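You operate a simulated robot arm through the tools that you are given. There is no shell and no other tool.

You run a simulated robot arm. Do the job below in one go: nothing can be reset, and whatever is moved stays where it is left.

TASK
Test cell No. 26 and sort it into GOOD or RECHECK.
Fine: in the holder, red end to the red mark; multimeter on 20 V; GOOD is 3.2 V or more; holder switch off whenever a cell moves.
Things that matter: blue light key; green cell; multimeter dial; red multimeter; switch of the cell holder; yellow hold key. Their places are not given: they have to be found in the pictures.

It is judged by the outcome, as a careful person would: the job done as asked, and still so three seconds after it is handed in. It fails if anything else is knocked over, pushed out of place, dropped, spilled or broken.

THE ROBOT
A 6-joint arm with a two-finger gripper, fixed in place. Base frame: the origin is at the foot of the arm, x ahead of it, y to its left, z up; the work surface is at about z = 720. Readings come in mm, rad, newtons and seconds.
It reaches about 1298 mm from its shoulder. Its first joint turns from -2.601 to 2.601 rad. Payload 1.57 kg.
Tool frame: the origin (TCP) lies between the finger pads and is the grasp point; the fingertips stand 21 mm ahead of it; z points along the fingers, y is the line along which they close. The gripper opens to 70 mm. The gripper's body begins 50 mm behind the TCP.
Orientation is that of the tool frame in the base frame, as a unit quaternion [x, y, z, w]. With the fingers straight down and closing along the base's y, the tool's x points along the base's -x, its y along +y and its z along -z.

THE INTERFACE
- The arm moves only by the tool move_arm. Its argument "series" is a list of rows, each a list of 6 numbers: the shift along the base's x, y, z in cm, then the turn, a rotation vector about the base's x, y, z in rad. In form: [[tx, ty, tz, ax, ay, az], ...]. A call has 1 to 20 rows; each row shifts and turns the commanded pose from where the row before left it. "jaw" is the gripper command, from -1 (shut) to 1 (fully open), values between in proportion, set as the call begins (left out, the last holds). Each row takes 0.2 s and may step no farther than 50 mm and 0.15 rad from the row before; otherwise, or with a gripper value out of range, the whole call is refused. Where a pose cannot be reached the arm comes as near as it can. A force on the tool above 40 N (or 10 N above the force at the start of the call, whichever is more), or a blocked arm, ends the call early, and 0.2 s more pass. The fingers move at their own pace and stop on an object; they squeeze with about 30 N. The grip force told is the motor's: it shows also when the fingers shut on nothing. Time passes only in rows, and 0.2 s behind the last, so rows that do not move let the fingers close. It gives the time, the measured TCP pose, the force on the tool (base axes), the opening and the grip force at its end, in the units of the frame above (readings bear some noise), with the torque about the TCP (base axes, N m) and any sound that the robot's microphone picked up.
- Cameras (640 x 400 px; columns grow to the right, rows downward): "scene" is fixed at [400.3, -501.1, 1302.2]; the picture's right is [0.96, 0.29, 0.00], its down [0.06, -0.19, -0.98] and it looks along [-0.28, 0.94, -0.20] (base axes); focal length 351 px, centre (320, 200). "wrist" rides on the gripper at [79, 4, -81] in the tool frame; the picture's right is [-0.05, 1.00, 0.00], its down [-0.67, -0.04, -0.75] and it looks along [-0.74, -0.04, 0.67] (tool axes); focal length 256 px, centre (320, 200).
- camera(camera): a new picture of that camera. No time passes.
- raise_lower(by): slides the trunk up (or, below 0, down) by that many mm; the arm rides with it, the base frame stays. It gives what a move gives, with no picture.
- locate(camera, pixels): for up to 12 pixels [column, row] of the newest picture of that camera ("zoom" is the newest enlarged one), the place [x, y, z] in the base frame of the surface seen there, good to about 2 mm. No time passes.
- enlarge(camera, box): a new picture of the part [left, top, right, bottom] of that camera's present view, enlarged. No time passes.
- close_job(): hands the job in; it is judged then, once.

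Open the gripper and draw the arm clear of the work before you hand the job in, unless the task says otherwise.

The tools are called after "Emit:" by a JSON object that holds its "name" and its "arguments". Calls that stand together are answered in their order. move_arm: Moves the arm, as the interface text tells. Its arguments: {"type":"object","properties":{"series":{"type":"array"},"jaw":{"type":"number"}},"required":["series"]} The other tools are called the same way: raise_lower (by) slides the trunk up or down; camera (camera) takes a picture; locate (camera, pixels) gives the place of the surface under pixels of a picture; enlarge (camera, box) takes an enlarged picture of a part of a camera's view; close_job () hands the job in.

At the start:

```text
time: 0.0
tool_pos: [-108.0, 765.2, 1074.7]
orientation: [-0.001, 1.0, 0.0, 0.0]
ft_force: [0.0, 0.0, 0.4]
ft_torque: [0.03, 0.02, 0.01]
opening: 70.0
grasp_force: 0.1
trunk travel left (down, up): [-756.0, 214.0]
```

scene: 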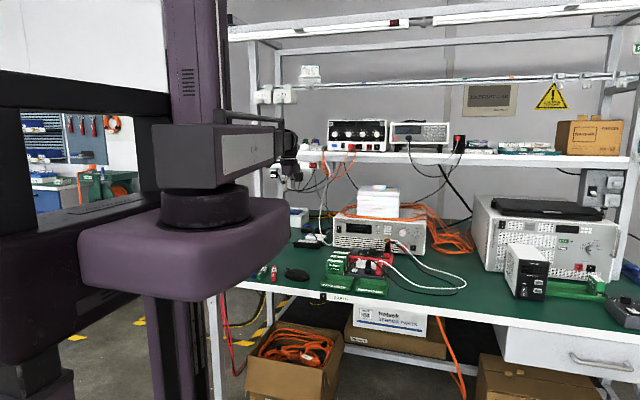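
wrist: 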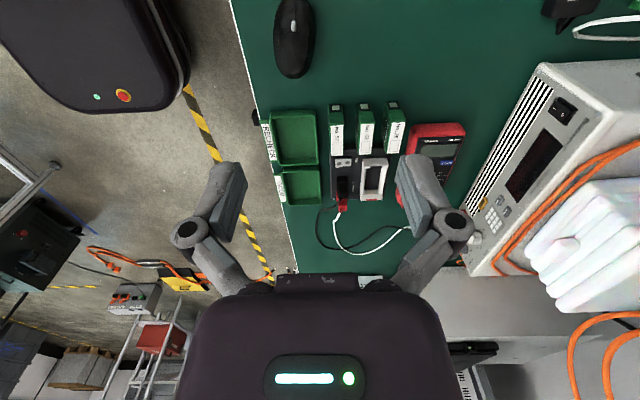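

The wrist view shows green cells near (335-400,130), trays at (295,150), holder at (360,175) and red multimeter at (435,150). I'll enlarge both views to see details.

Emit:
{"name": "enlarge", "arguments": {"camera": "wrist", "box": [250, 80, 490, 230]}}

Emit:
{"name": "enlarge", "arguments": {"camera": "scene", "box": [240, 220, 480, 310]}}

```text
2.67 times, centred on (370, 155) of wrist
```

zoom: 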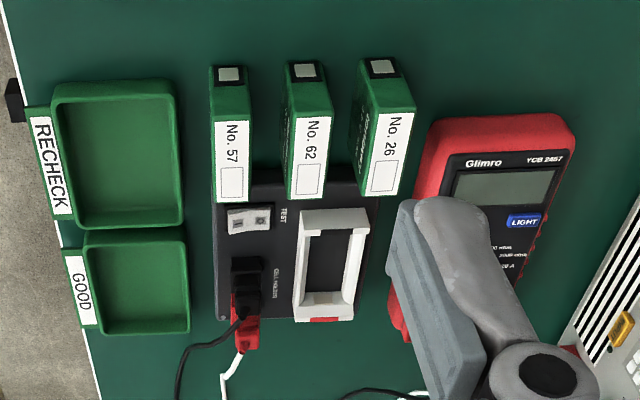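

```text
2.67 times, centred on (360, 265) of scene
```

zoom: 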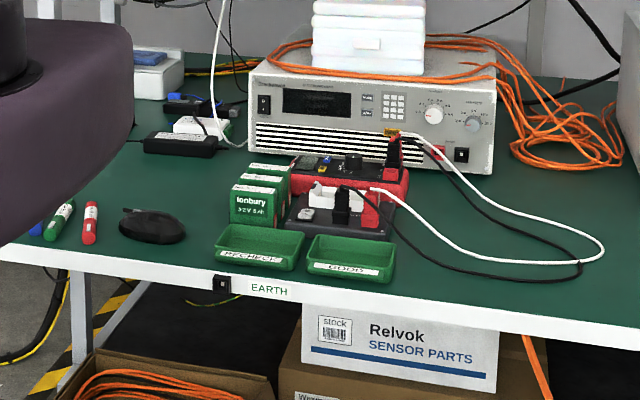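

I'll locate the key points in the wrist view: cells' tops, holder, switch, multimeter, trays.

Emit:
{"name": "enlarge", "arguments": {"camera": "wrist", "box": [320, 90, 420, 160]}}

Emit:
{"name": "locate", "arguments": {"camera": "wrist", "pixels": [[393, 106], [396, 140], [364, 145], [338, 145], [342, 162], [350, 162], [371, 180], [372, 200], [436, 135], [447, 163], [295, 140], [300, 188]]}}

```text
5.71 times, centred on (370, 125) of wrist
```

zoom: 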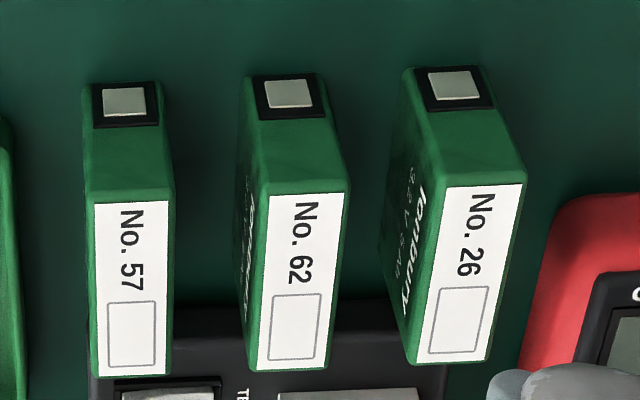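

```text
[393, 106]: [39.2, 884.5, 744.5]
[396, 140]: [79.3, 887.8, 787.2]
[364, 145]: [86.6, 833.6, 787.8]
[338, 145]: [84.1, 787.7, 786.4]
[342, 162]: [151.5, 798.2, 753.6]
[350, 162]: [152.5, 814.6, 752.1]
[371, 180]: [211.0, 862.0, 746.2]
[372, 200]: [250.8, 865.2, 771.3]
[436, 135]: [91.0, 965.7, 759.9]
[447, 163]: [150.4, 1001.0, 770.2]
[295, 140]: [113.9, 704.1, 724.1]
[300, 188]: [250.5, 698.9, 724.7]
```

The cells stand upright with a black terminal on the -x end. I'll zoom the scene camera to see the face and the other end.

Emit:
{"name": "enlarge", "arguments": {"camera": "scene", "box": [315, 235, 405, 295]}}

Emit:
{"name": "locate", "arguments": {"camera": "wrist", "pixels": [[389, 105], [399, 105], [390, 122], [411, 122], [388, 152], [405, 152], [365, 122], [341, 124], [380, 120], [384, 150], [400, 103], [388, 102]]}}

```text
6.67 times, centred on (360, 265) of scene
```

zoom: 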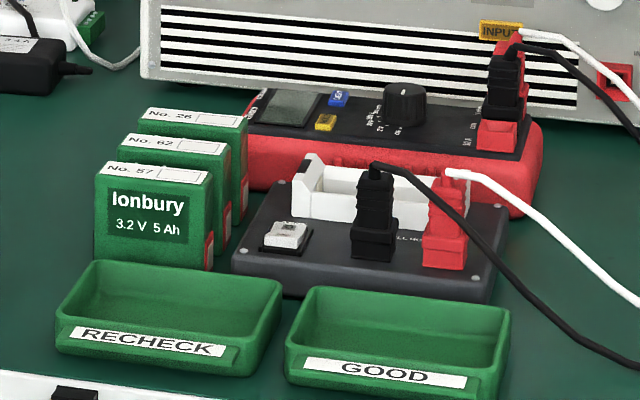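

```text
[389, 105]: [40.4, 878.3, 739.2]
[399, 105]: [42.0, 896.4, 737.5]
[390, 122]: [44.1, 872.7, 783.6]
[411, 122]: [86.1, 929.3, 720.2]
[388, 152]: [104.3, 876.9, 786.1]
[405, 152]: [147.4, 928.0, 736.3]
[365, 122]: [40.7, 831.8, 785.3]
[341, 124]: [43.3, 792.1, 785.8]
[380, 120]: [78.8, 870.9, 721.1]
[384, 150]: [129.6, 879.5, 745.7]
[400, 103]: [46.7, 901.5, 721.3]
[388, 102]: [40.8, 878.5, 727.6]
```

The red ends face +x; the holder's red mark also seems to be at +x. I'll map the surroundings (shelf, power supply, stack) before moving.

Emit:
{"name": "camera", "arguments": {"camera": "scene"}}

Emit:
{"name": "locate", "arguments": {"camera": "scene", "pixels": [[380, 155], [480, 163], [378, 205], [340, 218], [424, 232], [378, 188], [384, 247], [400, 250], [362, 165], [300, 160], [270, 200], [420, 280]]}}

Emit:
{"name": "locate", "arguments": {"camera": "wrist", "pixels": [[545, 70], [480, 260], [410, 130], [465, 128], [425, 200], [455, 200], [330, 202], [385, 202], [265, 130], [320, 200], [590, 250], [470, 235]]}}

```text
taken
```

scene: 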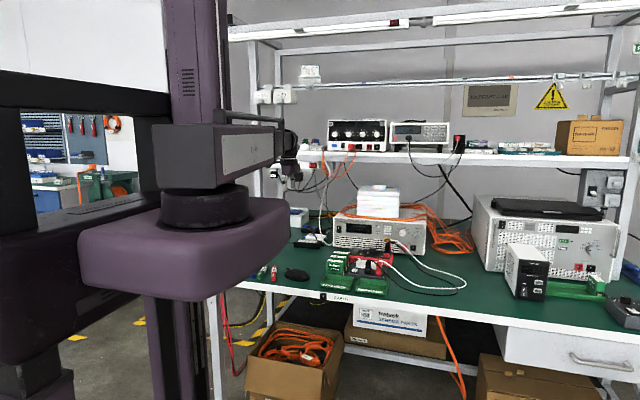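

```text
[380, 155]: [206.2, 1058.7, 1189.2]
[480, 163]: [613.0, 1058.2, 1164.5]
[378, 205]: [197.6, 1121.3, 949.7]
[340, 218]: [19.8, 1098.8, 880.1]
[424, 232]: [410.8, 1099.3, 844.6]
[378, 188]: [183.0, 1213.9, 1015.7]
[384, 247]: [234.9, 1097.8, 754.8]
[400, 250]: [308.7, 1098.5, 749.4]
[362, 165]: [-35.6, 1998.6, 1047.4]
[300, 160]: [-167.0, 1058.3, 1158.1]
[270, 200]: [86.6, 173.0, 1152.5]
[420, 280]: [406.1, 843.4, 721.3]
```

```text
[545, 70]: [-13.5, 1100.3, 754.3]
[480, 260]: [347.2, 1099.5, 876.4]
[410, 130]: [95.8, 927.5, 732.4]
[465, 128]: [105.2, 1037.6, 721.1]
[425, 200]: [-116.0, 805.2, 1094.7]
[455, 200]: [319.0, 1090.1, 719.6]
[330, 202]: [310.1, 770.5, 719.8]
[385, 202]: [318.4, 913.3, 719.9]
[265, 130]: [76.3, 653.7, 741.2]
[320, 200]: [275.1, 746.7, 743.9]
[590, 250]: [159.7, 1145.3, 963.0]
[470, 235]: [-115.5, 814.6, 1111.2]
```

Power supply front is at y≈1099, shelf edge at y≈1058, z≈1160–1190. I'll shift the tool to y≈895, z≈1000 to get a clear view of the meter between the fingers.

Emit:
{"name": "move_arm", "arguments": {"series": [[0, 4.3, -2.5, 0, 0, 0], [0, 4.3, -2.5, 0, 0, 0], [0, 4.3, -2.5, 0, 0, 0], [0, 0, 0, 0, 0, 0]], "jaw": 1}}

Emit:
{"name": "camera", "arguments": {"camera": "wrist"}}

Emit:
{"name": "camera", "arguments": {"camera": "scene"}}

```text
time: 1.0
tool_pos: [-106.3, 891.1, 1075.0]
orientation: [0.0, 1.0, 0.0, 0.0]
ft_force: [-0.3, 0.3, 0.7]
ft_torque: [-0.01, -0.01, 0.02]
opening: 70.0
grasp_force: 0.0
out of reach, approached as far as the arm can: row 1, 2, 3
trunk travel left (down, up): [-756.0, 214.0]
```

```text
taken
```

wrist: 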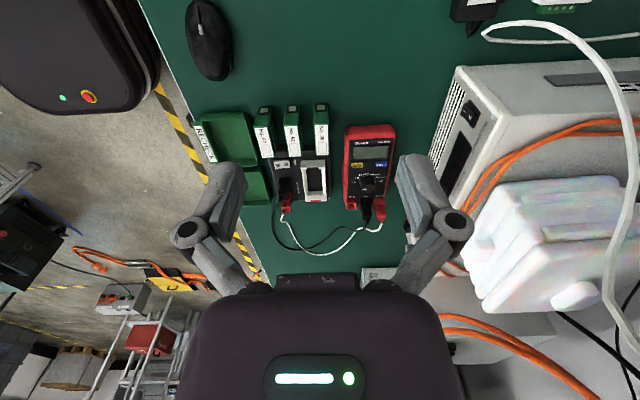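

```text
taken
```

scene: 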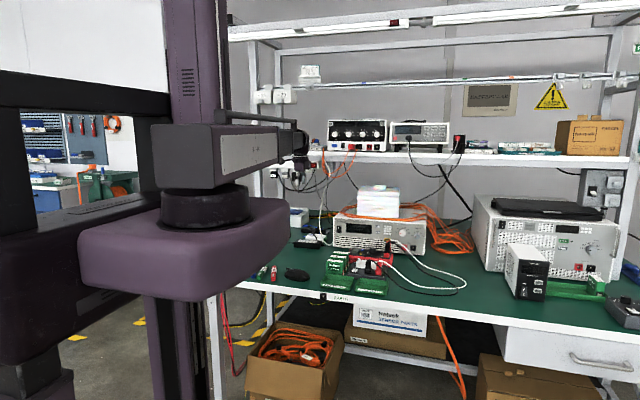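

The arm stayed at z≈1075 (z lowering not reached), so height goes through the trunk. I'll zoom on the meter now and lower the trunk 75 mm.

Emit:
{"name": "enlarge", "arguments": {"camera": "wrist", "box": [330, 115, 410, 225]}}

Emit:
{"name": "raise_lower", "arguments": {"by": -75}}

Emit:
{"name": "camera", "arguments": {"camera": "wrist"}}

```text
3.64 times, centred on (370, 170) of wrist
```

zoom: 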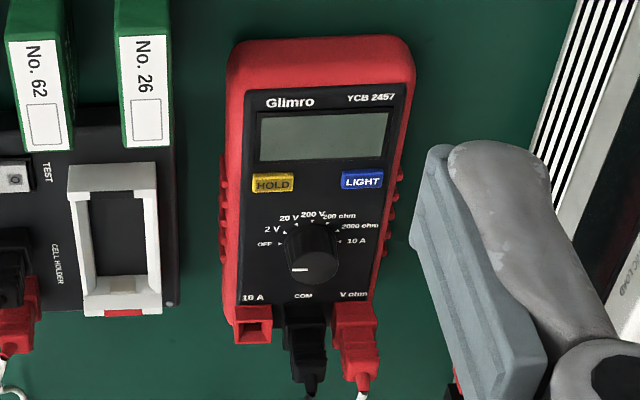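

```text
time: 2.1
tool_pos: [-105.6, 889.9, 999.6]
orientation: [0.0, 1.0, 0.0, 0.0]
ft_force: [-0.5, -0.6, -0.2]
ft_torque: [-0.01, 0.0, 0.0]
opening: 70.1
grasp_force: 0.1
trunk travel left (down, up): [-681.0, 289.0]
```

```text
taken
```

wrist: 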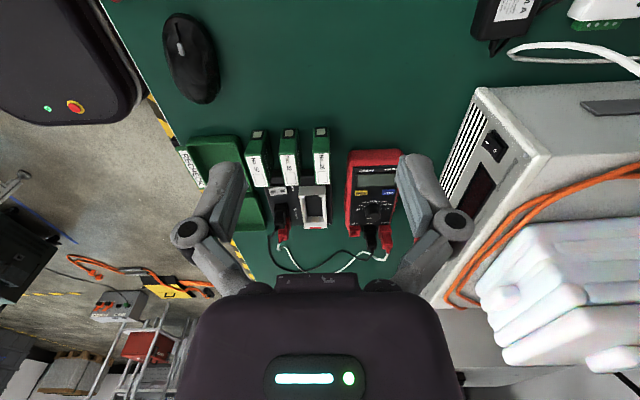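

Trunk lowering works. Now I zoom on the meter dial at (375,208) and on the holder.

Emit:
{"name": "enlarge", "arguments": {"camera": "wrist", "box": [340, 180, 410, 250]}}

Emit:
{"name": "enlarge", "arguments": {"camera": "wrist", "box": [255, 165, 345, 255]}}

Emit:
{"name": "enlarge", "arguments": {"camera": "scene", "box": [340, 240, 400, 280]}}

```text
5.71 times, centred on (375, 215) of wrist
```

zoom: 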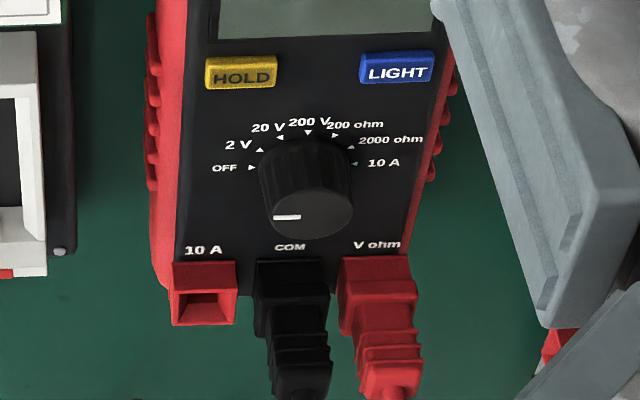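

```text
4.44 times, centred on (300, 210) of wrist
```

zoom: 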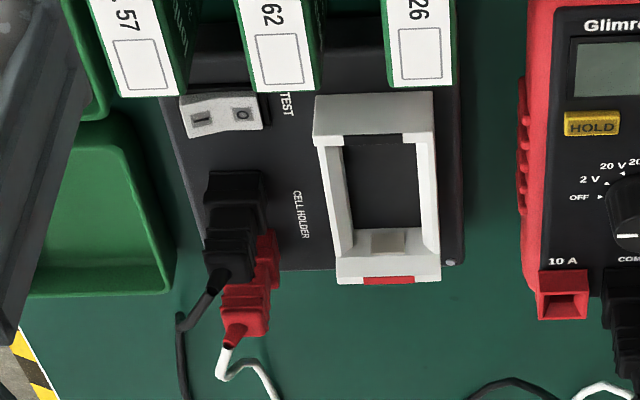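

```text
10.00 times, centred on (370, 260) of scene
```

zoom: 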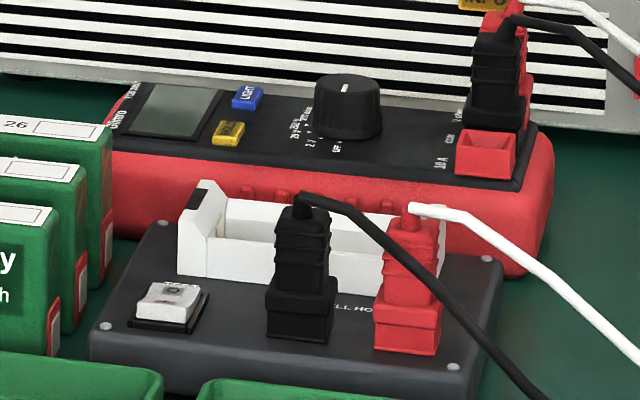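

The dial's white line points left (to OFF) in the zoom; 20 V is two detents (≈60°) clockwise seen from above. I'll measure knob, plugs, switch, holder, and the cells with locate in this view.

Emit:
{"name": "locate", "arguments": {"camera": "wrist", "pixels": [[374, 218], [370, 218], [379, 218], [375, 212], [375, 222], [365, 212], [384, 212], [371, 232], [386, 228], [368, 205], [383, 193], [362, 193]]}}

Emit:
{"name": "locate", "arguments": {"camera": "wrist", "pixels": [[296, 190], [304, 190], [327, 191], [340, 190], [329, 223], [343, 222], [333, 205], [333, 215], [333, 228], [302, 210], [310, 222], [336, 188]]}}

Emit:
{"name": "move_arm", "arguments": {"series": [[0, 0, 0, 0, 0, 0]]}}

```text
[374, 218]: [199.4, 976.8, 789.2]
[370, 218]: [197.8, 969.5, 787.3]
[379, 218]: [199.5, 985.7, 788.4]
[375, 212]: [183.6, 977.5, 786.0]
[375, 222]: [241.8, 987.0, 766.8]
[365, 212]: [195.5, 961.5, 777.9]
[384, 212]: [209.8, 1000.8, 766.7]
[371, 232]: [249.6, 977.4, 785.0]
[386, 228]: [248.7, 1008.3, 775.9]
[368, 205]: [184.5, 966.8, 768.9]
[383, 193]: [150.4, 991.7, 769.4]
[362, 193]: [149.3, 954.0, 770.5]
```

```text
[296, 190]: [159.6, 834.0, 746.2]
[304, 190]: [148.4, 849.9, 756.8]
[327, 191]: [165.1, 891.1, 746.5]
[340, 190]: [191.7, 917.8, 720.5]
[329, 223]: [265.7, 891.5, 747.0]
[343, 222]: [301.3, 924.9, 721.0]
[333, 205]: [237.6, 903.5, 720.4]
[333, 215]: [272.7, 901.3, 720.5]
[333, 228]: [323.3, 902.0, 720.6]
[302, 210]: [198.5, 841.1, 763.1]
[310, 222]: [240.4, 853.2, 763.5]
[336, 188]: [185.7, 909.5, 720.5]
```

```text
time: 2.5
tool_pos: [-105.8, 890.9, 999.0]
orientation: [0.0, 1.0, -0.001, 0.0]
ft_force: [0.1, -0.1, -0.1]
ft_torque: [-0.02, -0.05, -0.06]
opening: 69.6
grasp_force: 0.0
trunk travel left (down, up): [-681.0, 289.0]
```

I'll take tight zooms and locate through them for the dial first.

Emit:
{"name": "enlarge", "arguments": {"camera": "wrist", "box": [355, 195, 395, 220]}}

Emit:
{"name": "locate", "arguments": {"camera": "zoom", "pixels": [[320, 200], [320, 300], [200, 300], [440, 300], [320, 380], [320, 250], [260, 350], [360, 350]]}}

```text
16.00 times, centred on (375, 208) of wrist
```

zoom: 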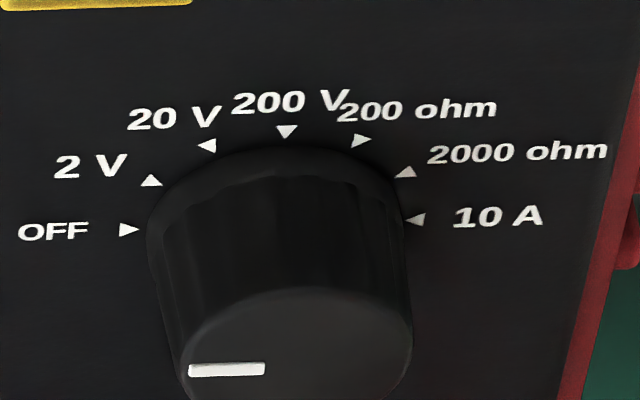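

```text
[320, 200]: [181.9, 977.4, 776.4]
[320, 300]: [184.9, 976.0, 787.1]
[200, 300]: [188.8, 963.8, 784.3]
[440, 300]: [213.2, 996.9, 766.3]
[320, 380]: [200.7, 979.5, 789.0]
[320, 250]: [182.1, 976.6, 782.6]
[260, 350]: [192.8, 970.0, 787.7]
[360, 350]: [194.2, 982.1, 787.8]
```

Dial clearly points to OFF. I'll locate the ticks for the dial centre and zoom on the plugs near it.

Emit:
{"name": "locate", "arguments": {"camera": "zoom", "pixels": [[128, 230], [416, 220], [286, 131], [207, 146], [151, 181], [404, 174], [361, 140], [228, 369], [190, 371], [265, 368]]}}

Emit:
{"name": "enlarge", "arguments": {"camera": "wrist", "box": [345, 205, 405, 250]}}

Emit:
{"name": "locate", "arguments": {"camera": "zoom", "pixels": [[230, 225], [300, 225], [240, 320], [300, 320], [390, 220], [390, 300], [150, 280], [330, 240], [270, 240], [270, 290], [395, 340], [270, 370]]}}

```text
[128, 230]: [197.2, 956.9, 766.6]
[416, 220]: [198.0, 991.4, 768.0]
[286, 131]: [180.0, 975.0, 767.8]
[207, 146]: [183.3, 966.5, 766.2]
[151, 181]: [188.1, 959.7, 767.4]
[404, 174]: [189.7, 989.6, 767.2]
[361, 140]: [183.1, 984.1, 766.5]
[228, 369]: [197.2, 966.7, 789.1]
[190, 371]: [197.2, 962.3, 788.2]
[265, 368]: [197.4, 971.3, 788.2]
```

```text
8.89 times, centred on (375, 228) of wrist
```

zoom: 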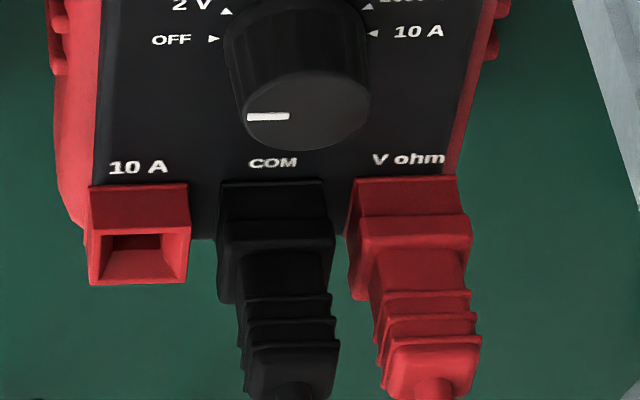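

```text
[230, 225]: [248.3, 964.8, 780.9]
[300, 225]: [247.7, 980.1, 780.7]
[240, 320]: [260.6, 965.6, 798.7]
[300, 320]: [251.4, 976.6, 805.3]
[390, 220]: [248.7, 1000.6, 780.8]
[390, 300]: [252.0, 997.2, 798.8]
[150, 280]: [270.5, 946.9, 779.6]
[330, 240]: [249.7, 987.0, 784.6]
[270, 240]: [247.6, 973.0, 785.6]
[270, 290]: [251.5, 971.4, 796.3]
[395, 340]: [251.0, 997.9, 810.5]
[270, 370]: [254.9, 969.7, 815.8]
```

Dial centre ≈(197.6, 974.5), face z≈767, knob top≈788; plugs at x≥245. Next I move in for a closer look at holder and switch: shift +x 110, −y 30, then lower the trunk by 90.

Emit:
{"name": "move_arm", "arguments": {"series": [[3.7, -1, 0, 0, 0, 0], [3.7, -1, 0, 0, 0, 0], [3.7, -1, 0, 0, 0, 0], [0, 0, 0, 0, 0, 0]]}}

Emit:
{"name": "raise_lower", "arguments": {"by": -90}}

Emit:
{"name": "camera", "arguments": {"camera": "wrist"}}

Emit:
{"name": "camera", "arguments": {"camera": "scene"}}

```text
time: 3.5
tool_pos: [6.6, 862.9, 1000.0]
orientation: [0.001, 1.0, 0.0, 0.0]
ft_force: [0.0, 0.5, -0.3]
ft_torque: [0.01, 0.01, 0.01]
opening: 70.0
grasp_force: 0.1
trunk travel left (down, up): [-681.0, 289.0]
```

```text
time: 4.8
tool_pos: [4.8, 860.6, 910.4]
orientation: [0.0, 1.0, 0.0, 0.0]
ft_force: [-0.5, 0.0, -0.1]
ft_torque: [0.0, 0.02, -0.02]
opening: 70.1
grasp_force: 0.0
trunk travel left (down, up): [-591.0, 379.0]
```

```text
taken
```

wrist: 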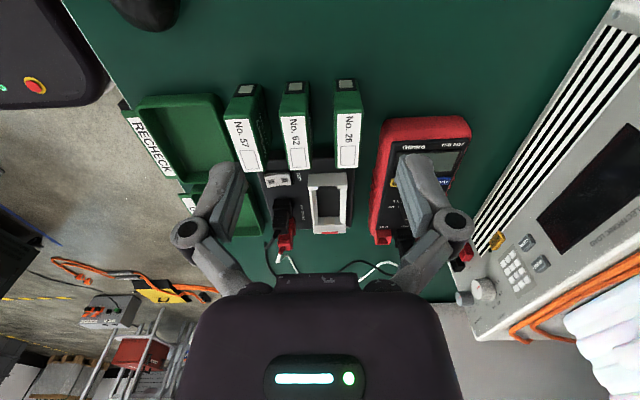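

```text
taken
```

scene: 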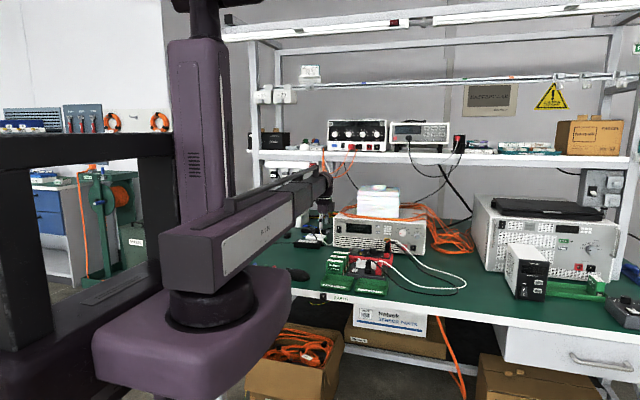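

View is good. Zooming on the holder/switch area near (300,200).

Emit:
{"name": "enlarge", "arguments": {"camera": "wrist", "box": [255, 165, 365, 240]}}

Emit:
{"name": "locate", "arguments": {"camera": "zoom", "pixels": [[110, 85], [170, 85], [140, 75], [140, 100], [340, 75], [500, 75], [350, 370], [520, 370], [400, 380], [430, 200], [420, 330], [440, 95]]}}

```text
5.33 times, centred on (310, 202) of wrist
```

zoom: 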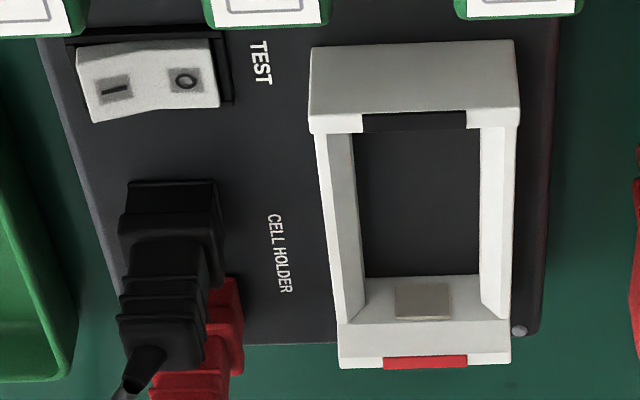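

```text
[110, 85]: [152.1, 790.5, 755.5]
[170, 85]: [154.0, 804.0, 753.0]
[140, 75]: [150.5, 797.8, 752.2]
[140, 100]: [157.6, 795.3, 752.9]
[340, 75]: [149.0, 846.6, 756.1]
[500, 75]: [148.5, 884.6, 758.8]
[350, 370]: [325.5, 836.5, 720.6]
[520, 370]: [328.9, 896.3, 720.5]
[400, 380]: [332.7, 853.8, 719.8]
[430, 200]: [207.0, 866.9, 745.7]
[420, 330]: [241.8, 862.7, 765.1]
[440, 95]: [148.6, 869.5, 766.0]
```

Rocker: "I" on the −y side, "O" on the +y side; O side looks lower (off). I'll measure the cradle edges and rocker ends.

Emit:
{"name": "locate", "arguments": {"camera": "zoom", "pixels": [[325, 200], [333, 250], [345, 310], [500, 200], [500, 250], [500, 300], [345, 170], [485, 170], [420, 118], [420, 128], [420, 140], [420, 285]]}}

Emit:
{"name": "locate", "arguments": {"camera": "zoom", "pixels": [[420, 312], [420, 322], [345, 345], [500, 335], [318, 60], [510, 60], [318, 125], [510, 120], [95, 55], [210, 45], [100, 110], [210, 100]]}}

```text
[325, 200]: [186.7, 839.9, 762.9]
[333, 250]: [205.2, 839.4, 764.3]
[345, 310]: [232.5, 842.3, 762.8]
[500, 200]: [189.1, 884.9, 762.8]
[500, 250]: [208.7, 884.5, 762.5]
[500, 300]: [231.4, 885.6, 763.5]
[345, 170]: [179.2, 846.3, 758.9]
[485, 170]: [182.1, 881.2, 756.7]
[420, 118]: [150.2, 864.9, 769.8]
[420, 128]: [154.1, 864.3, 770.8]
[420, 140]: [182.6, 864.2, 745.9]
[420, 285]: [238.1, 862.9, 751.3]
```

```text
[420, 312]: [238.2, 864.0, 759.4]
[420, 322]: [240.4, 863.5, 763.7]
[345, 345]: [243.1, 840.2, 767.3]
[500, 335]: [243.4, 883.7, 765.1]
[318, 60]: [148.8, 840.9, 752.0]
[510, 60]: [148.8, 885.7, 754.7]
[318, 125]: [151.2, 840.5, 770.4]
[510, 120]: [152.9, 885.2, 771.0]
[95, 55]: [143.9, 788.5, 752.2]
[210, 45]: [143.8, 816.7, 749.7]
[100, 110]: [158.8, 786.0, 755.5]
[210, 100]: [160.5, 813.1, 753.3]
```

Now measure cell 26 (wrist pixels around (347,125)) precisely.

Emit:
{"name": "enlarge", "arguments": {"camera": "wrist", "box": [300, 70, 390, 180]}}

Emit:
{"name": "locate", "arguments": {"camera": "wrist", "pixels": [[335, 113], [360, 113], [336, 165], [358, 165], [347, 98], [347, 105], [347, 166], [336, 140], [359, 140], [337, 83], [355, 83], [347, 110]]}}

```text
3.64 times, centred on (345, 125) of wrist
```

zoom: 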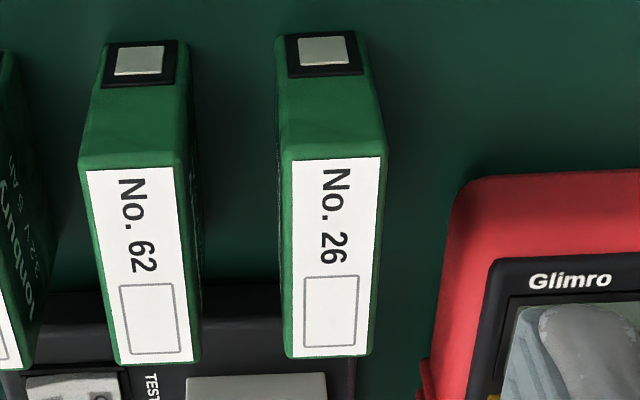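

```text
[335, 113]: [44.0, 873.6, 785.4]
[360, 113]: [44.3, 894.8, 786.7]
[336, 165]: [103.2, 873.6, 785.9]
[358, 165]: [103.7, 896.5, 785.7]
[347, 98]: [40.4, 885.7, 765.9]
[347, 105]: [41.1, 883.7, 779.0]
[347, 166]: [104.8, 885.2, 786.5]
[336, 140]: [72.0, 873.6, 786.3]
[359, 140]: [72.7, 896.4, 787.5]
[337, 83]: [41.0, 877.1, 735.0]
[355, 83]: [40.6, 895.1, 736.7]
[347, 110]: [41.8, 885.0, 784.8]
```

Cell 26 spans about x 40–107, y 873–897, top z 786. To get a near top-down look at the cradle interior, I move +x 190 so the holder appears at the top of the picture.

Emit:
{"name": "move_arm", "arguments": {"series": [[4.75, 0, 0, 0, 0, 0], [4.75, 0, 0, 0, 0, 0], [4.75, 0, 0, 0, 0, 0], [4.75, 0, 0, 0, 0, 0], [0, 0, 0, 0, 0, 0]]}}

Emit:
{"name": "camera", "arguments": {"camera": "wrist"}}

Emit:
{"name": "enlarge", "arguments": {"camera": "wrist", "box": [230, 0, 410, 120]}}

```text
time: 6.0
tool_pos: [199.2, 860.1, 910.3]
orientation: [0.0, 1.0, 0.0, 0.001]
ft_force: [0.2, 0.1, -0.4]
ft_torque: [0.0, 0.05, -0.01]
opening: 70.1
grasp_force: 0.0
trunk travel left (down, up): [-591.0, 379.0]
```

```text
taken
```

wrist: 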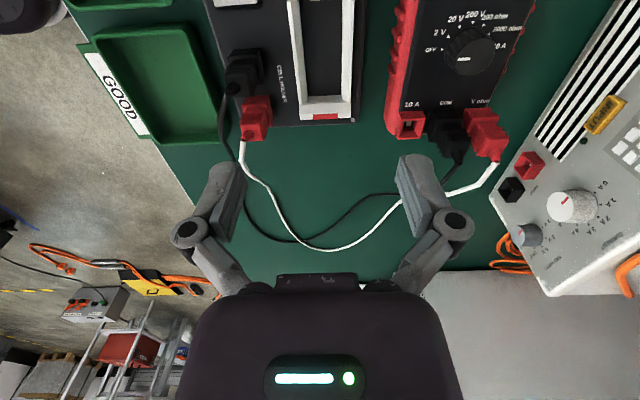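

```text
3.33 times, centred on (320, 60) of wrist
```

zoom: 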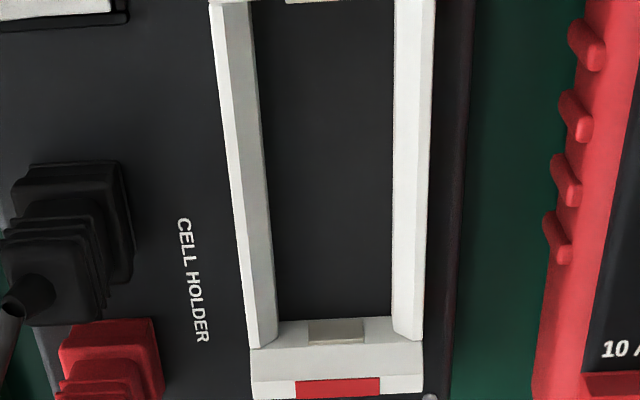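

Good view, but the −x end is cut off. Back up 45 mm in x and look again.

Emit:
{"name": "move_arm", "arguments": {"series": [[-4.5, 0, 0, 0, 0, 0], [0, 0, 0, 0, 0, 0]]}}

Emit:
{"name": "camera", "arguments": {"camera": "wrist"}}

Emit:
{"name": "enlarge", "arguments": {"camera": "wrist", "box": [210, 0, 370, 120]}}

Emit:
{"name": "locate", "arguments": {"camera": "zoom", "pixels": [[450, 60], [450, 100], [450, 200], [450, 290], [450, 310], [450, 325], [385, 200], [510, 200], [370, 200], [530, 200], [330, 100], [450, 345]]}}

```text
time: 6.6
tool_pos: [151.0, 858.5, 910.6]
orientation: [0.0, 1.0, 0.0, -0.001]
ft_force: [-0.4, 0.1, 0.4]
ft_torque: [-0.01, -0.03, -0.01]
opening: 70.2
grasp_force: 0.1
trunk travel left (down, up): [-591.0, 379.0]
```

```text
taken
```

wrist: 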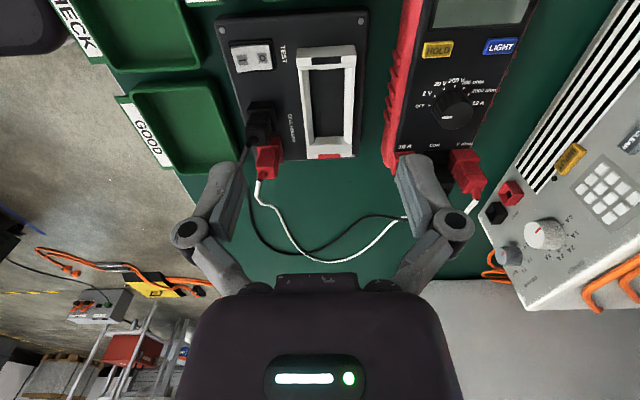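

```text
3.33 times, centred on (290, 60) of wrist
```

zoom: 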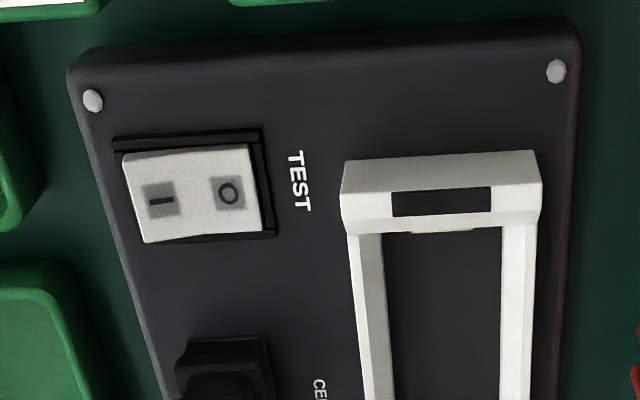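

```text
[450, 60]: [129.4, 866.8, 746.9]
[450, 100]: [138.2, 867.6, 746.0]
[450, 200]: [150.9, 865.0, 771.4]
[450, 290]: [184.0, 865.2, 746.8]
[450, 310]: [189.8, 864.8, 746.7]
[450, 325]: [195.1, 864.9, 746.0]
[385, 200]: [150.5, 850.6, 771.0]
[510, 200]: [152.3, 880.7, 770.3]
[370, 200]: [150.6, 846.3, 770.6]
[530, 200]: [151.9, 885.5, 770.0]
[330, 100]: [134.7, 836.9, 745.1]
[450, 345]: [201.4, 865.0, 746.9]
```

Now locate the −x wall's inner edge, contact strip, and slot side boundaries on the floor.

Emit:
{"name": "locate", "arguments": {"camera": "zoom", "pixels": [[443, 190], [443, 218], [443, 225], [443, 231], [440, 240], [388, 330], [392, 380], [499, 330], [499, 380], [375, 330], [362, 330], [518, 330]]}}

Emit:
{"name": "enlarge", "arguments": {"camera": "wrist", "box": [290, 40, 370, 170]}}

Emit:
{"name": "locate", "arguments": {"camera": "zoom", "pixels": [[265, 60], [310, 340], [310, 352], [310, 362], [310, 375], [265, 345], [285, 250], [375, 250], [290, 320], [375, 320], [280, 200], [378, 150]]}}

```text
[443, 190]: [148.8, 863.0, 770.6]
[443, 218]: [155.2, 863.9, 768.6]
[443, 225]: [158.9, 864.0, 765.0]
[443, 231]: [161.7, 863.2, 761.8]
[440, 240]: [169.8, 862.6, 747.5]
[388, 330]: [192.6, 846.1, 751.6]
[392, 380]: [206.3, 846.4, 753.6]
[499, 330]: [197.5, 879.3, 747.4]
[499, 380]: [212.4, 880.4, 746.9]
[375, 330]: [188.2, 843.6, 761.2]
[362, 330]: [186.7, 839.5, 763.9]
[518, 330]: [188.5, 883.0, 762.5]
```

```text
3.08 times, centred on (330, 105) of wrist
```

zoom: 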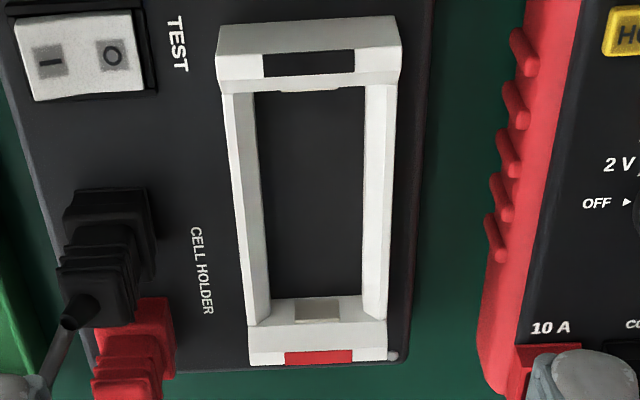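

```text
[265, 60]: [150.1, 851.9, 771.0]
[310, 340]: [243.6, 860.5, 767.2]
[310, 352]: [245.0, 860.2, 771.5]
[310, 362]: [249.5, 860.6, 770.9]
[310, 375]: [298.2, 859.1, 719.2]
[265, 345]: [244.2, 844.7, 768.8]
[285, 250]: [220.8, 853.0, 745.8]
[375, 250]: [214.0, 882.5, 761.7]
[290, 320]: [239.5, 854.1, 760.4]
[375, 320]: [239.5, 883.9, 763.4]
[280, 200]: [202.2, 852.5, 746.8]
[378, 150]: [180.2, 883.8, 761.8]
```

Cradle interior at floor: x≈162–238, y≈846–880, floor z≈746; walls top 763 (sides) / 771 (ends). Let me check heights of the plugs and cables around meter and holder in the scene view.

Emit:
{"name": "camera", "arguments": {"camera": "scene"}}

Emit:
{"name": "enlarge", "arguments": {"camera": "scene", "box": [330, 225, 420, 285]}}

Emit:
{"name": "locate", "arguments": {"camera": "wrist", "pixels": [[259, 115], [262, 130], [258, 140], [265, 165], [270, 150], [467, 160], [452, 175], [470, 185], [247, 155], [259, 180], [440, 108], [455, 112]]}}

```text
taken
```

scene: 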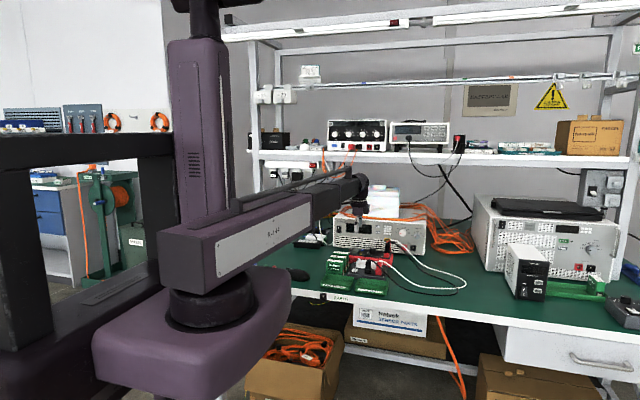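

```text
6.67 times, centred on (375, 255) of scene
```

zoom: 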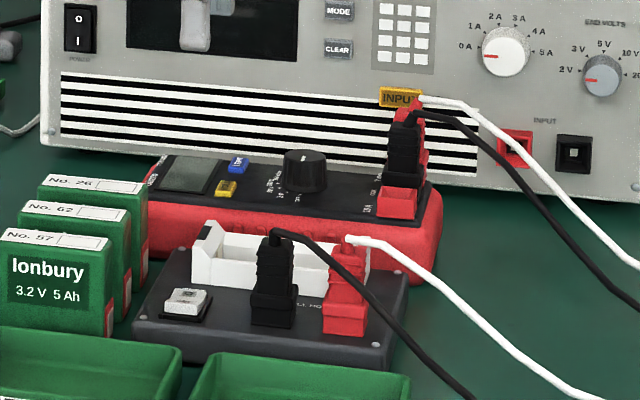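

```text
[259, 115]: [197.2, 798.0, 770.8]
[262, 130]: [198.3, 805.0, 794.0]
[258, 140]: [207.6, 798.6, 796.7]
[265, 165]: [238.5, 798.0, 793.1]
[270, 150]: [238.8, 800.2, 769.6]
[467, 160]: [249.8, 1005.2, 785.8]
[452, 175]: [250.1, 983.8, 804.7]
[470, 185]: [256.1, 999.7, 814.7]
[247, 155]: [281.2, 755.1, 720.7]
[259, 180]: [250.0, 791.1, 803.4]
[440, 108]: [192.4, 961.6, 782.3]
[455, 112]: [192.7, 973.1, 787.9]
```

Plugs at the holder reach z≈805 and at the meter ≈815–830 at x≥245, so a ±30° yaw grip on the dial is clear. Move over the dial with yaw +30°, opening ~46 mm.

Emit:
{"name": "move_arm", "arguments": {"series": [[1.165, 2.9, 0, 0, 0, 0.1309], [1.165, 2.9, 0, 0, 0, 0.1309], [1.165, 2.9, 0, 0, 0, 0.1309], [1.165, 2.9, 0, 0, 0, 0.1309], [0, 0, 0, 0, 0, 0], [0, 0, 0, 0, 0, 0]], "jaw": 0.31}}

Emit:
{"name": "camera", "arguments": {"camera": "wrist"}}

Emit:
{"name": "camera", "arguments": {"camera": "scene"}}

```text
time: 8.0
tool_pos: [197.8, 978.6, 910.7]
orientation: [-0.259, 0.966, 0.001, 0.0]
ft_force: [0.0, 0.3, 0.2]
ft_torque: [0.01, -0.02, 0.02]
opening: 46.1
grasp_force: 0.1
out of reach, approached as far as the arm can: row 3
trunk travel left (down, up): [-591.0, 379.0]
```

```text
taken
```

wrist: 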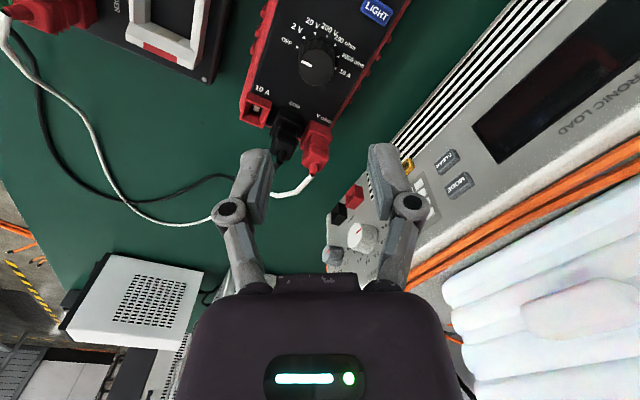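

```text
taken
```

scene: 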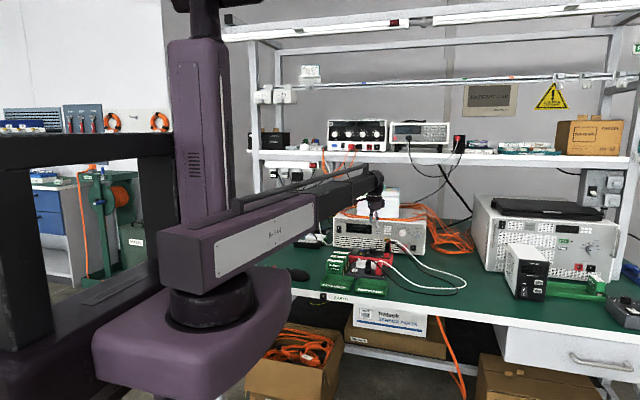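

Pose is yaw +30° at (197.8, 978.6). Dial visible at (317,65) nearly from above; zoom and locate it for centre refinement.

Emit:
{"name": "enlarge", "arguments": {"camera": "wrist", "box": [265, 10, 375, 110]}}

Emit:
{"name": "locate", "arguments": {"camera": "zoom", "pixels": [[320, 235], [245, 240], [395, 235], [320, 160], [320, 280], [310, 225], [290, 235], [270, 250]]}}

```text
4.00 times, centred on (320, 60) of wrist
```

zoom: 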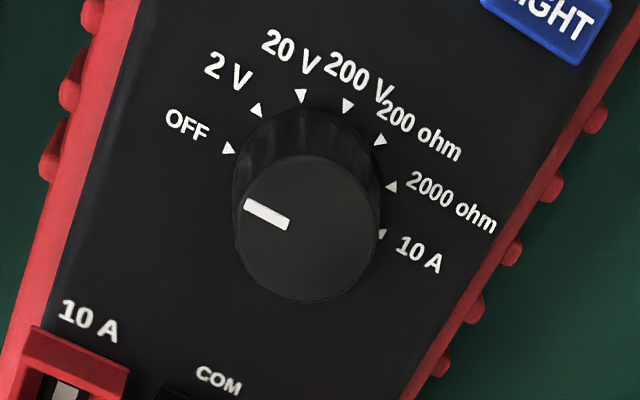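

```text
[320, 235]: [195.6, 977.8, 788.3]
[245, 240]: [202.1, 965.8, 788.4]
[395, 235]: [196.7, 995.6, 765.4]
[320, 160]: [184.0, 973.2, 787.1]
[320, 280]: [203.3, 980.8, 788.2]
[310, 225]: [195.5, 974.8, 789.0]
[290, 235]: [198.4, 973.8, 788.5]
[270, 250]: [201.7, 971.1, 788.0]
```

Dial top centre ≈(197, 974.7). Correct the tool xy and lower the trunk 85 mm first.

Emit:
{"name": "move_arm", "arguments": {"series": [[-0.06, -0.39, 0, 0, 0, 0], [0, 0, 0, 0, 0, 0]]}}

Emit:
{"name": "raise_lower", "arguments": {"by": -85}}

Emit:
{"name": "move_arm", "arguments": {"series": [[0, 0, 0, 0, 0, 0], [0, 0, 0, 0, 0, 0]]}}

Emit:
{"name": "camera", "arguments": {"camera": "wrist"}}

Emit:
{"name": "camera", "arguments": {"camera": "scene"}}

```text
time: 8.6
tool_pos: [196.6, 972.1, 910.4]
orientation: [-0.259, 0.966, 0.0, 0.001]
ft_force: [-0.1, -0.5, -0.1]
ft_torque: [-0.02, -0.01, 0.02]
opening: 45.9
grasp_force: 0.1
trunk travel left (down, up): [-591.0, 379.0]
```

```text
time: 9.8
tool_pos: [195.6, 973.5, 825.2]
orientation: [-0.259, 0.966, 0.0, 0.0]
ft_force: [0.6, 0.4, 0.6]
ft_torque: [0.0, 0.0, 0.01]
opening: 45.8
grasp_force: 0.0
trunk travel left (down, up): [-506.0, 464.0]
```

```text
time: 10.4
tool_pos: [196.0, 973.8, 826.4]
orientation: [-0.259, 0.966, -0.001, 0.0]
ft_force: [-0.6, -0.5, 0.7]
ft_torque: [-0.02, -0.02, 0.01]
opening: 45.7
grasp_force: 0.0
trunk travel left (down, up): [-506.0, 464.0]
```

```text
taken
```

wrist: 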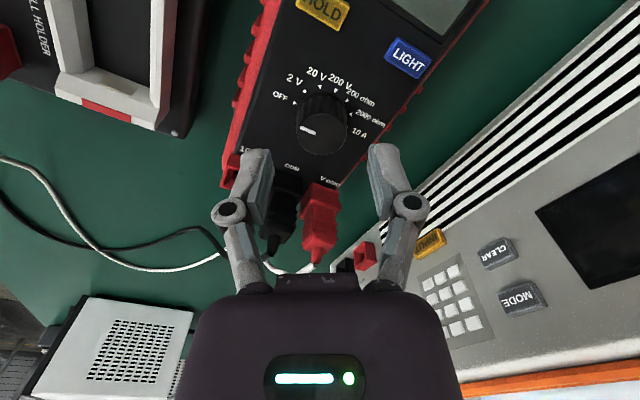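

```text
taken
```

scene: 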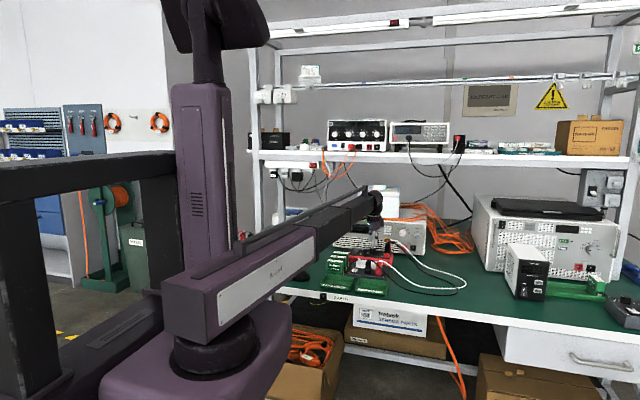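

Tool is ~1 mm off the dial axis; correct and lower 33 mm so the fingertips sit ~4 mm above the meter face around the knob.

Emit:
{"name": "move_arm", "arguments": {"series": [[0.1, 0.1, 0, 0, 0, 0], [0, 0, 0, 0, 0, 0]]}}

Emit:
{"name": "raise_lower", "arguments": {"by": -25}}

Emit:
{"name": "raise_lower", "arguments": {"by": -8}}

Emit:
{"name": "camera", "arguments": {"camera": "wrist"}}

Emit:
{"name": "enlarge", "arguments": {"camera": "scene", "box": [330, 215, 420, 285]}}

```text
time: 11.0
tool_pos: [197.2, 973.8, 824.8]
orientation: [-0.258, 0.966, 0.0, 0.0]
ft_force: [0.3, -1.0, -0.3]
ft_torque: [-0.01, -0.01, -0.03]
opening: 46.0
grasp_force: 0.1
trunk travel left (down, up): [-506.0, 464.0]
```

```text
time: 11.7
tool_pos: [197.7, 974.9, 800.7]
orientation: [-0.259, 0.966, 0.0, 0.0]
ft_force: [-0.4, 0.2, -0.2]
ft_torque: [-0.01, 0.01, 0.0]
opening: 45.8
grasp_force: 0.1
trunk travel left (down, up): [-481.0, 489.0]
```

```text
time: 12.3
tool_pos: [197.1, 974.2, 792.6]
orientation: [-0.258, 0.966, 0.0, 0.0]
ft_force: [0.1, -0.5, 0.0]
ft_torque: [0.04, 0.02, 0.0]
opening: 45.8
grasp_force: 0.1
trunk travel left (down, up): [-473.0, 497.0]
```

```text
taken
```

wrist: 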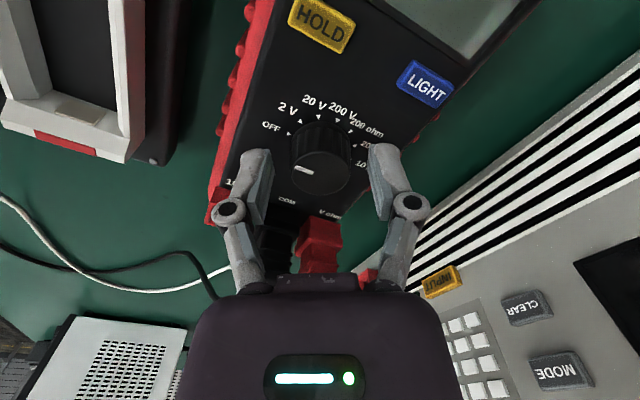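

```text
5.71 times, centred on (375, 250) of scene
```

zoom: 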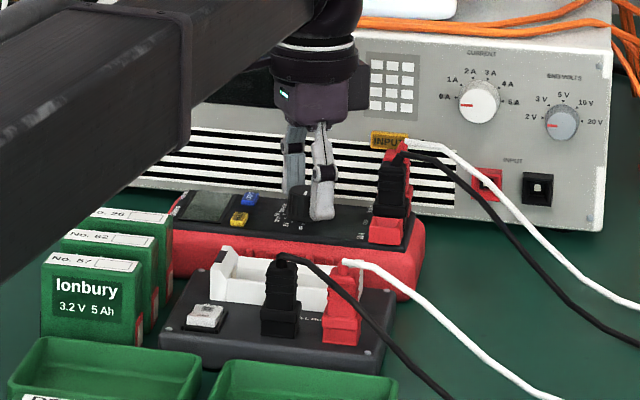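

Knob sits between the fingers. Close the jaw and wait.

Emit:
{"name": "move_arm", "arguments": {"series": [[0, 0, 0, 0, 0, 0], [0, 0, 0, 0, 0, 0], [0, 0, 0, 0, 0, 0]], "jaw": -1}}

```text
time: 13.1
tool_pos: [198.2, 975.7, 791.3]
orientation: [-0.259, 0.966, 0.0, 0.0]
ft_force: [-0.6, 1.5, 4.5]
ft_torque: [0.04, 0.03, 0.04]
opening: 27.5
grasp_force: 30.4
trunk travel left (down, up): [-473.0, 497.0]
```

The knob is gripped at 27.5 mm. Turn clockwise (−z) by 60° in 8 steps, listening for clicks.

Emit:
{"name": "move_arm", "arguments": {"series": [[0, 0, 0, 0, 0, -0.1309], [0, 0, 0, 0, 0, -0.1309], [0, 0, 0, 0, 0, -0.1309], [0, 0, 0, 0, 0, -0.1309], [0, 0, 0, 0, 0, -0.1309], [0, 0, 0, 0, 0, -0.1309], [0, 0, 0, 0, 0, -0.1309], [0, 0, 0, 0, 0, -0.1309], [0, 0, 0, 0, 0, 0]]}}

Emit:
{"name": "camera", "arguments": {"camera": "wrist"}}

```text
time: 15.1
tool_pos: [197.2, 975.3, 792.1]
orientation: [0.259, 0.966, 0.0, 0.0]
ft_force: [3.9, -5.0, -1.2]
ft_torque: [-0.05, -0.15, 0.01]
opening: 27.6
grasp_force: 29.6
trunk travel left (down, up): [-473.0, 497.0]
```

```text
taken
```

wrist: 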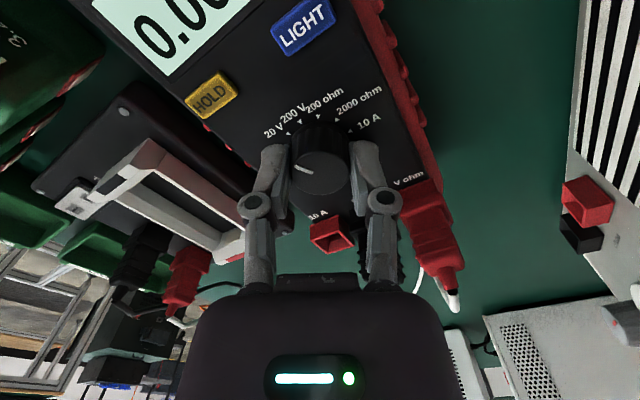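

The display now shows "0.0…". Zoom to verify dial pointer and display.

Emit:
{"name": "enlarge", "arguments": {"camera": "wrist", "box": [250, 80, 400, 200]}}

Emit:
{"name": "enlarge", "arguments": {"camera": "wrist", "box": [80, 0, 360, 130]}}

```text
3.33 times, centred on (325, 140) of wrist
```

zoom: 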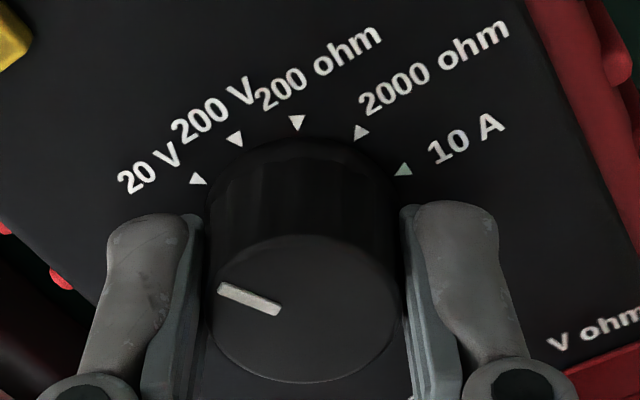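

```text
2.29 times, centred on (220, 65) of wrist
```

zoom: 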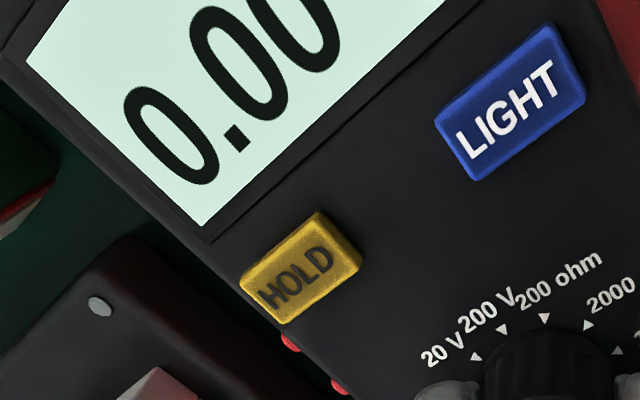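

Pointer aligns with the 20 V tick and the display shows 0.00. Release the knob and raise the trunk.

Emit:
{"name": "move_arm", "arguments": {"series": [[0, 0, 0, 0, 0, 0], [0, 0, 0, 0, 0, 0]], "jaw": 0.31}}

Emit:
{"name": "raise_lower", "arguments": {"by": 60}}

Emit:
{"name": "camera", "arguments": {"camera": "wrist"}}

Emit:
{"name": "enlarge", "arguments": {"camera": "wrist", "box": [240, 40, 400, 160]}}

```text
time: 15.7
tool_pos: [197.3, 975.0, 792.1]
orientation: [0.259, 0.966, -0.001, 0.0]
ft_force: [-0.1, -0.4, -0.5]
ft_torque: [-0.01, -0.05, 0.0]
opening: 45.6
grasp_force: 0.0
trunk travel left (down, up): [-473.0, 497.0]
```

```text
time: 16.7
tool_pos: [197.4, 975.6, 851.4]
orientation: [0.259, 0.966, 0.0, -0.001]
ft_force: [0.5, 1.4, 0.3]
ft_torque: [-0.01, -0.03, 0.01]
opening: 45.6
grasp_force: 0.0
trunk travel left (down, up): [-533.0, 437.0]
```

```text
taken
```

wrist: 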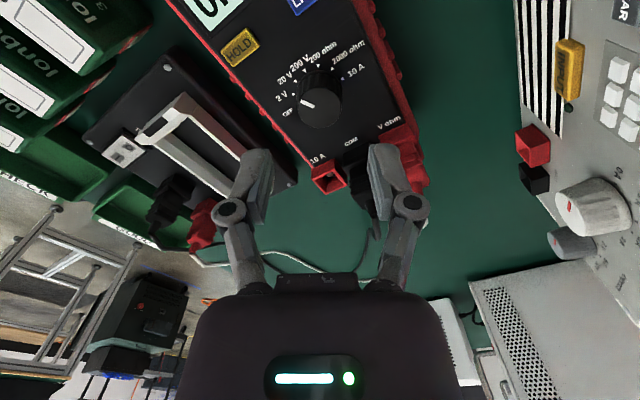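

```text
3.33 times, centred on (320, 100) of wrist
```

zoom: 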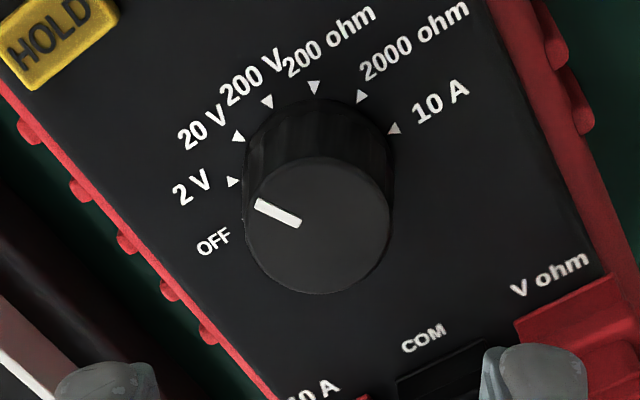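

Dial is on 20 V. Now go above cell 26: yaw back +30°, shift to (73.5, 884.3), opening ~42 mm, staying at z≈851.

Emit:
{"name": "move_arm", "arguments": {"series": [[-3.1, -2.27, 0, 0, 0, 0.1309], [-3.1, -2.27, 0, 0, 0, 0.1309], [-3.1, -2.27, 0, 0, 0, 0.1309], [-3.1, -2.27, 0, 0, 0, 0.1309], [0, 0, 0, 0, 0, 0], [0, 0, 0, 0, 0, 0]], "jaw": 0.2}}

Emit:
{"name": "camera", "arguments": {"camera": "wrist"}}

Emit:
{"name": "enlarge", "arguments": {"camera": "scene", "box": [315, 200, 420, 285]}}

```text
time: 18.1
tool_pos: [73.3, 885.3, 851.6]
orientation: [0.0, 1.0, 0.0, 0.0]
ft_force: [0.1, -0.2, 0.1]
ft_torque: [0.01, -0.01, -0.01]
opening: 41.5
grasp_force: 0.0
trunk travel left (down, up): [-533.0, 437.0]
```

```text
taken
```

wrist: 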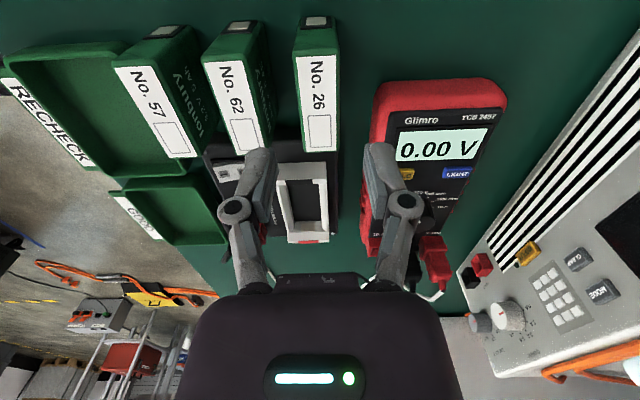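

```text
4.71 times, centred on (368, 242) of scene
```

zoom: 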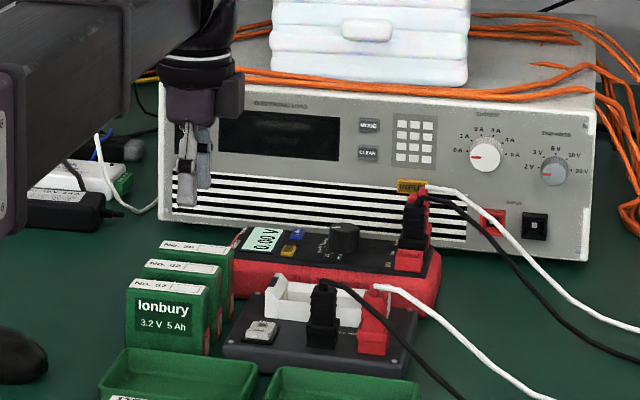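

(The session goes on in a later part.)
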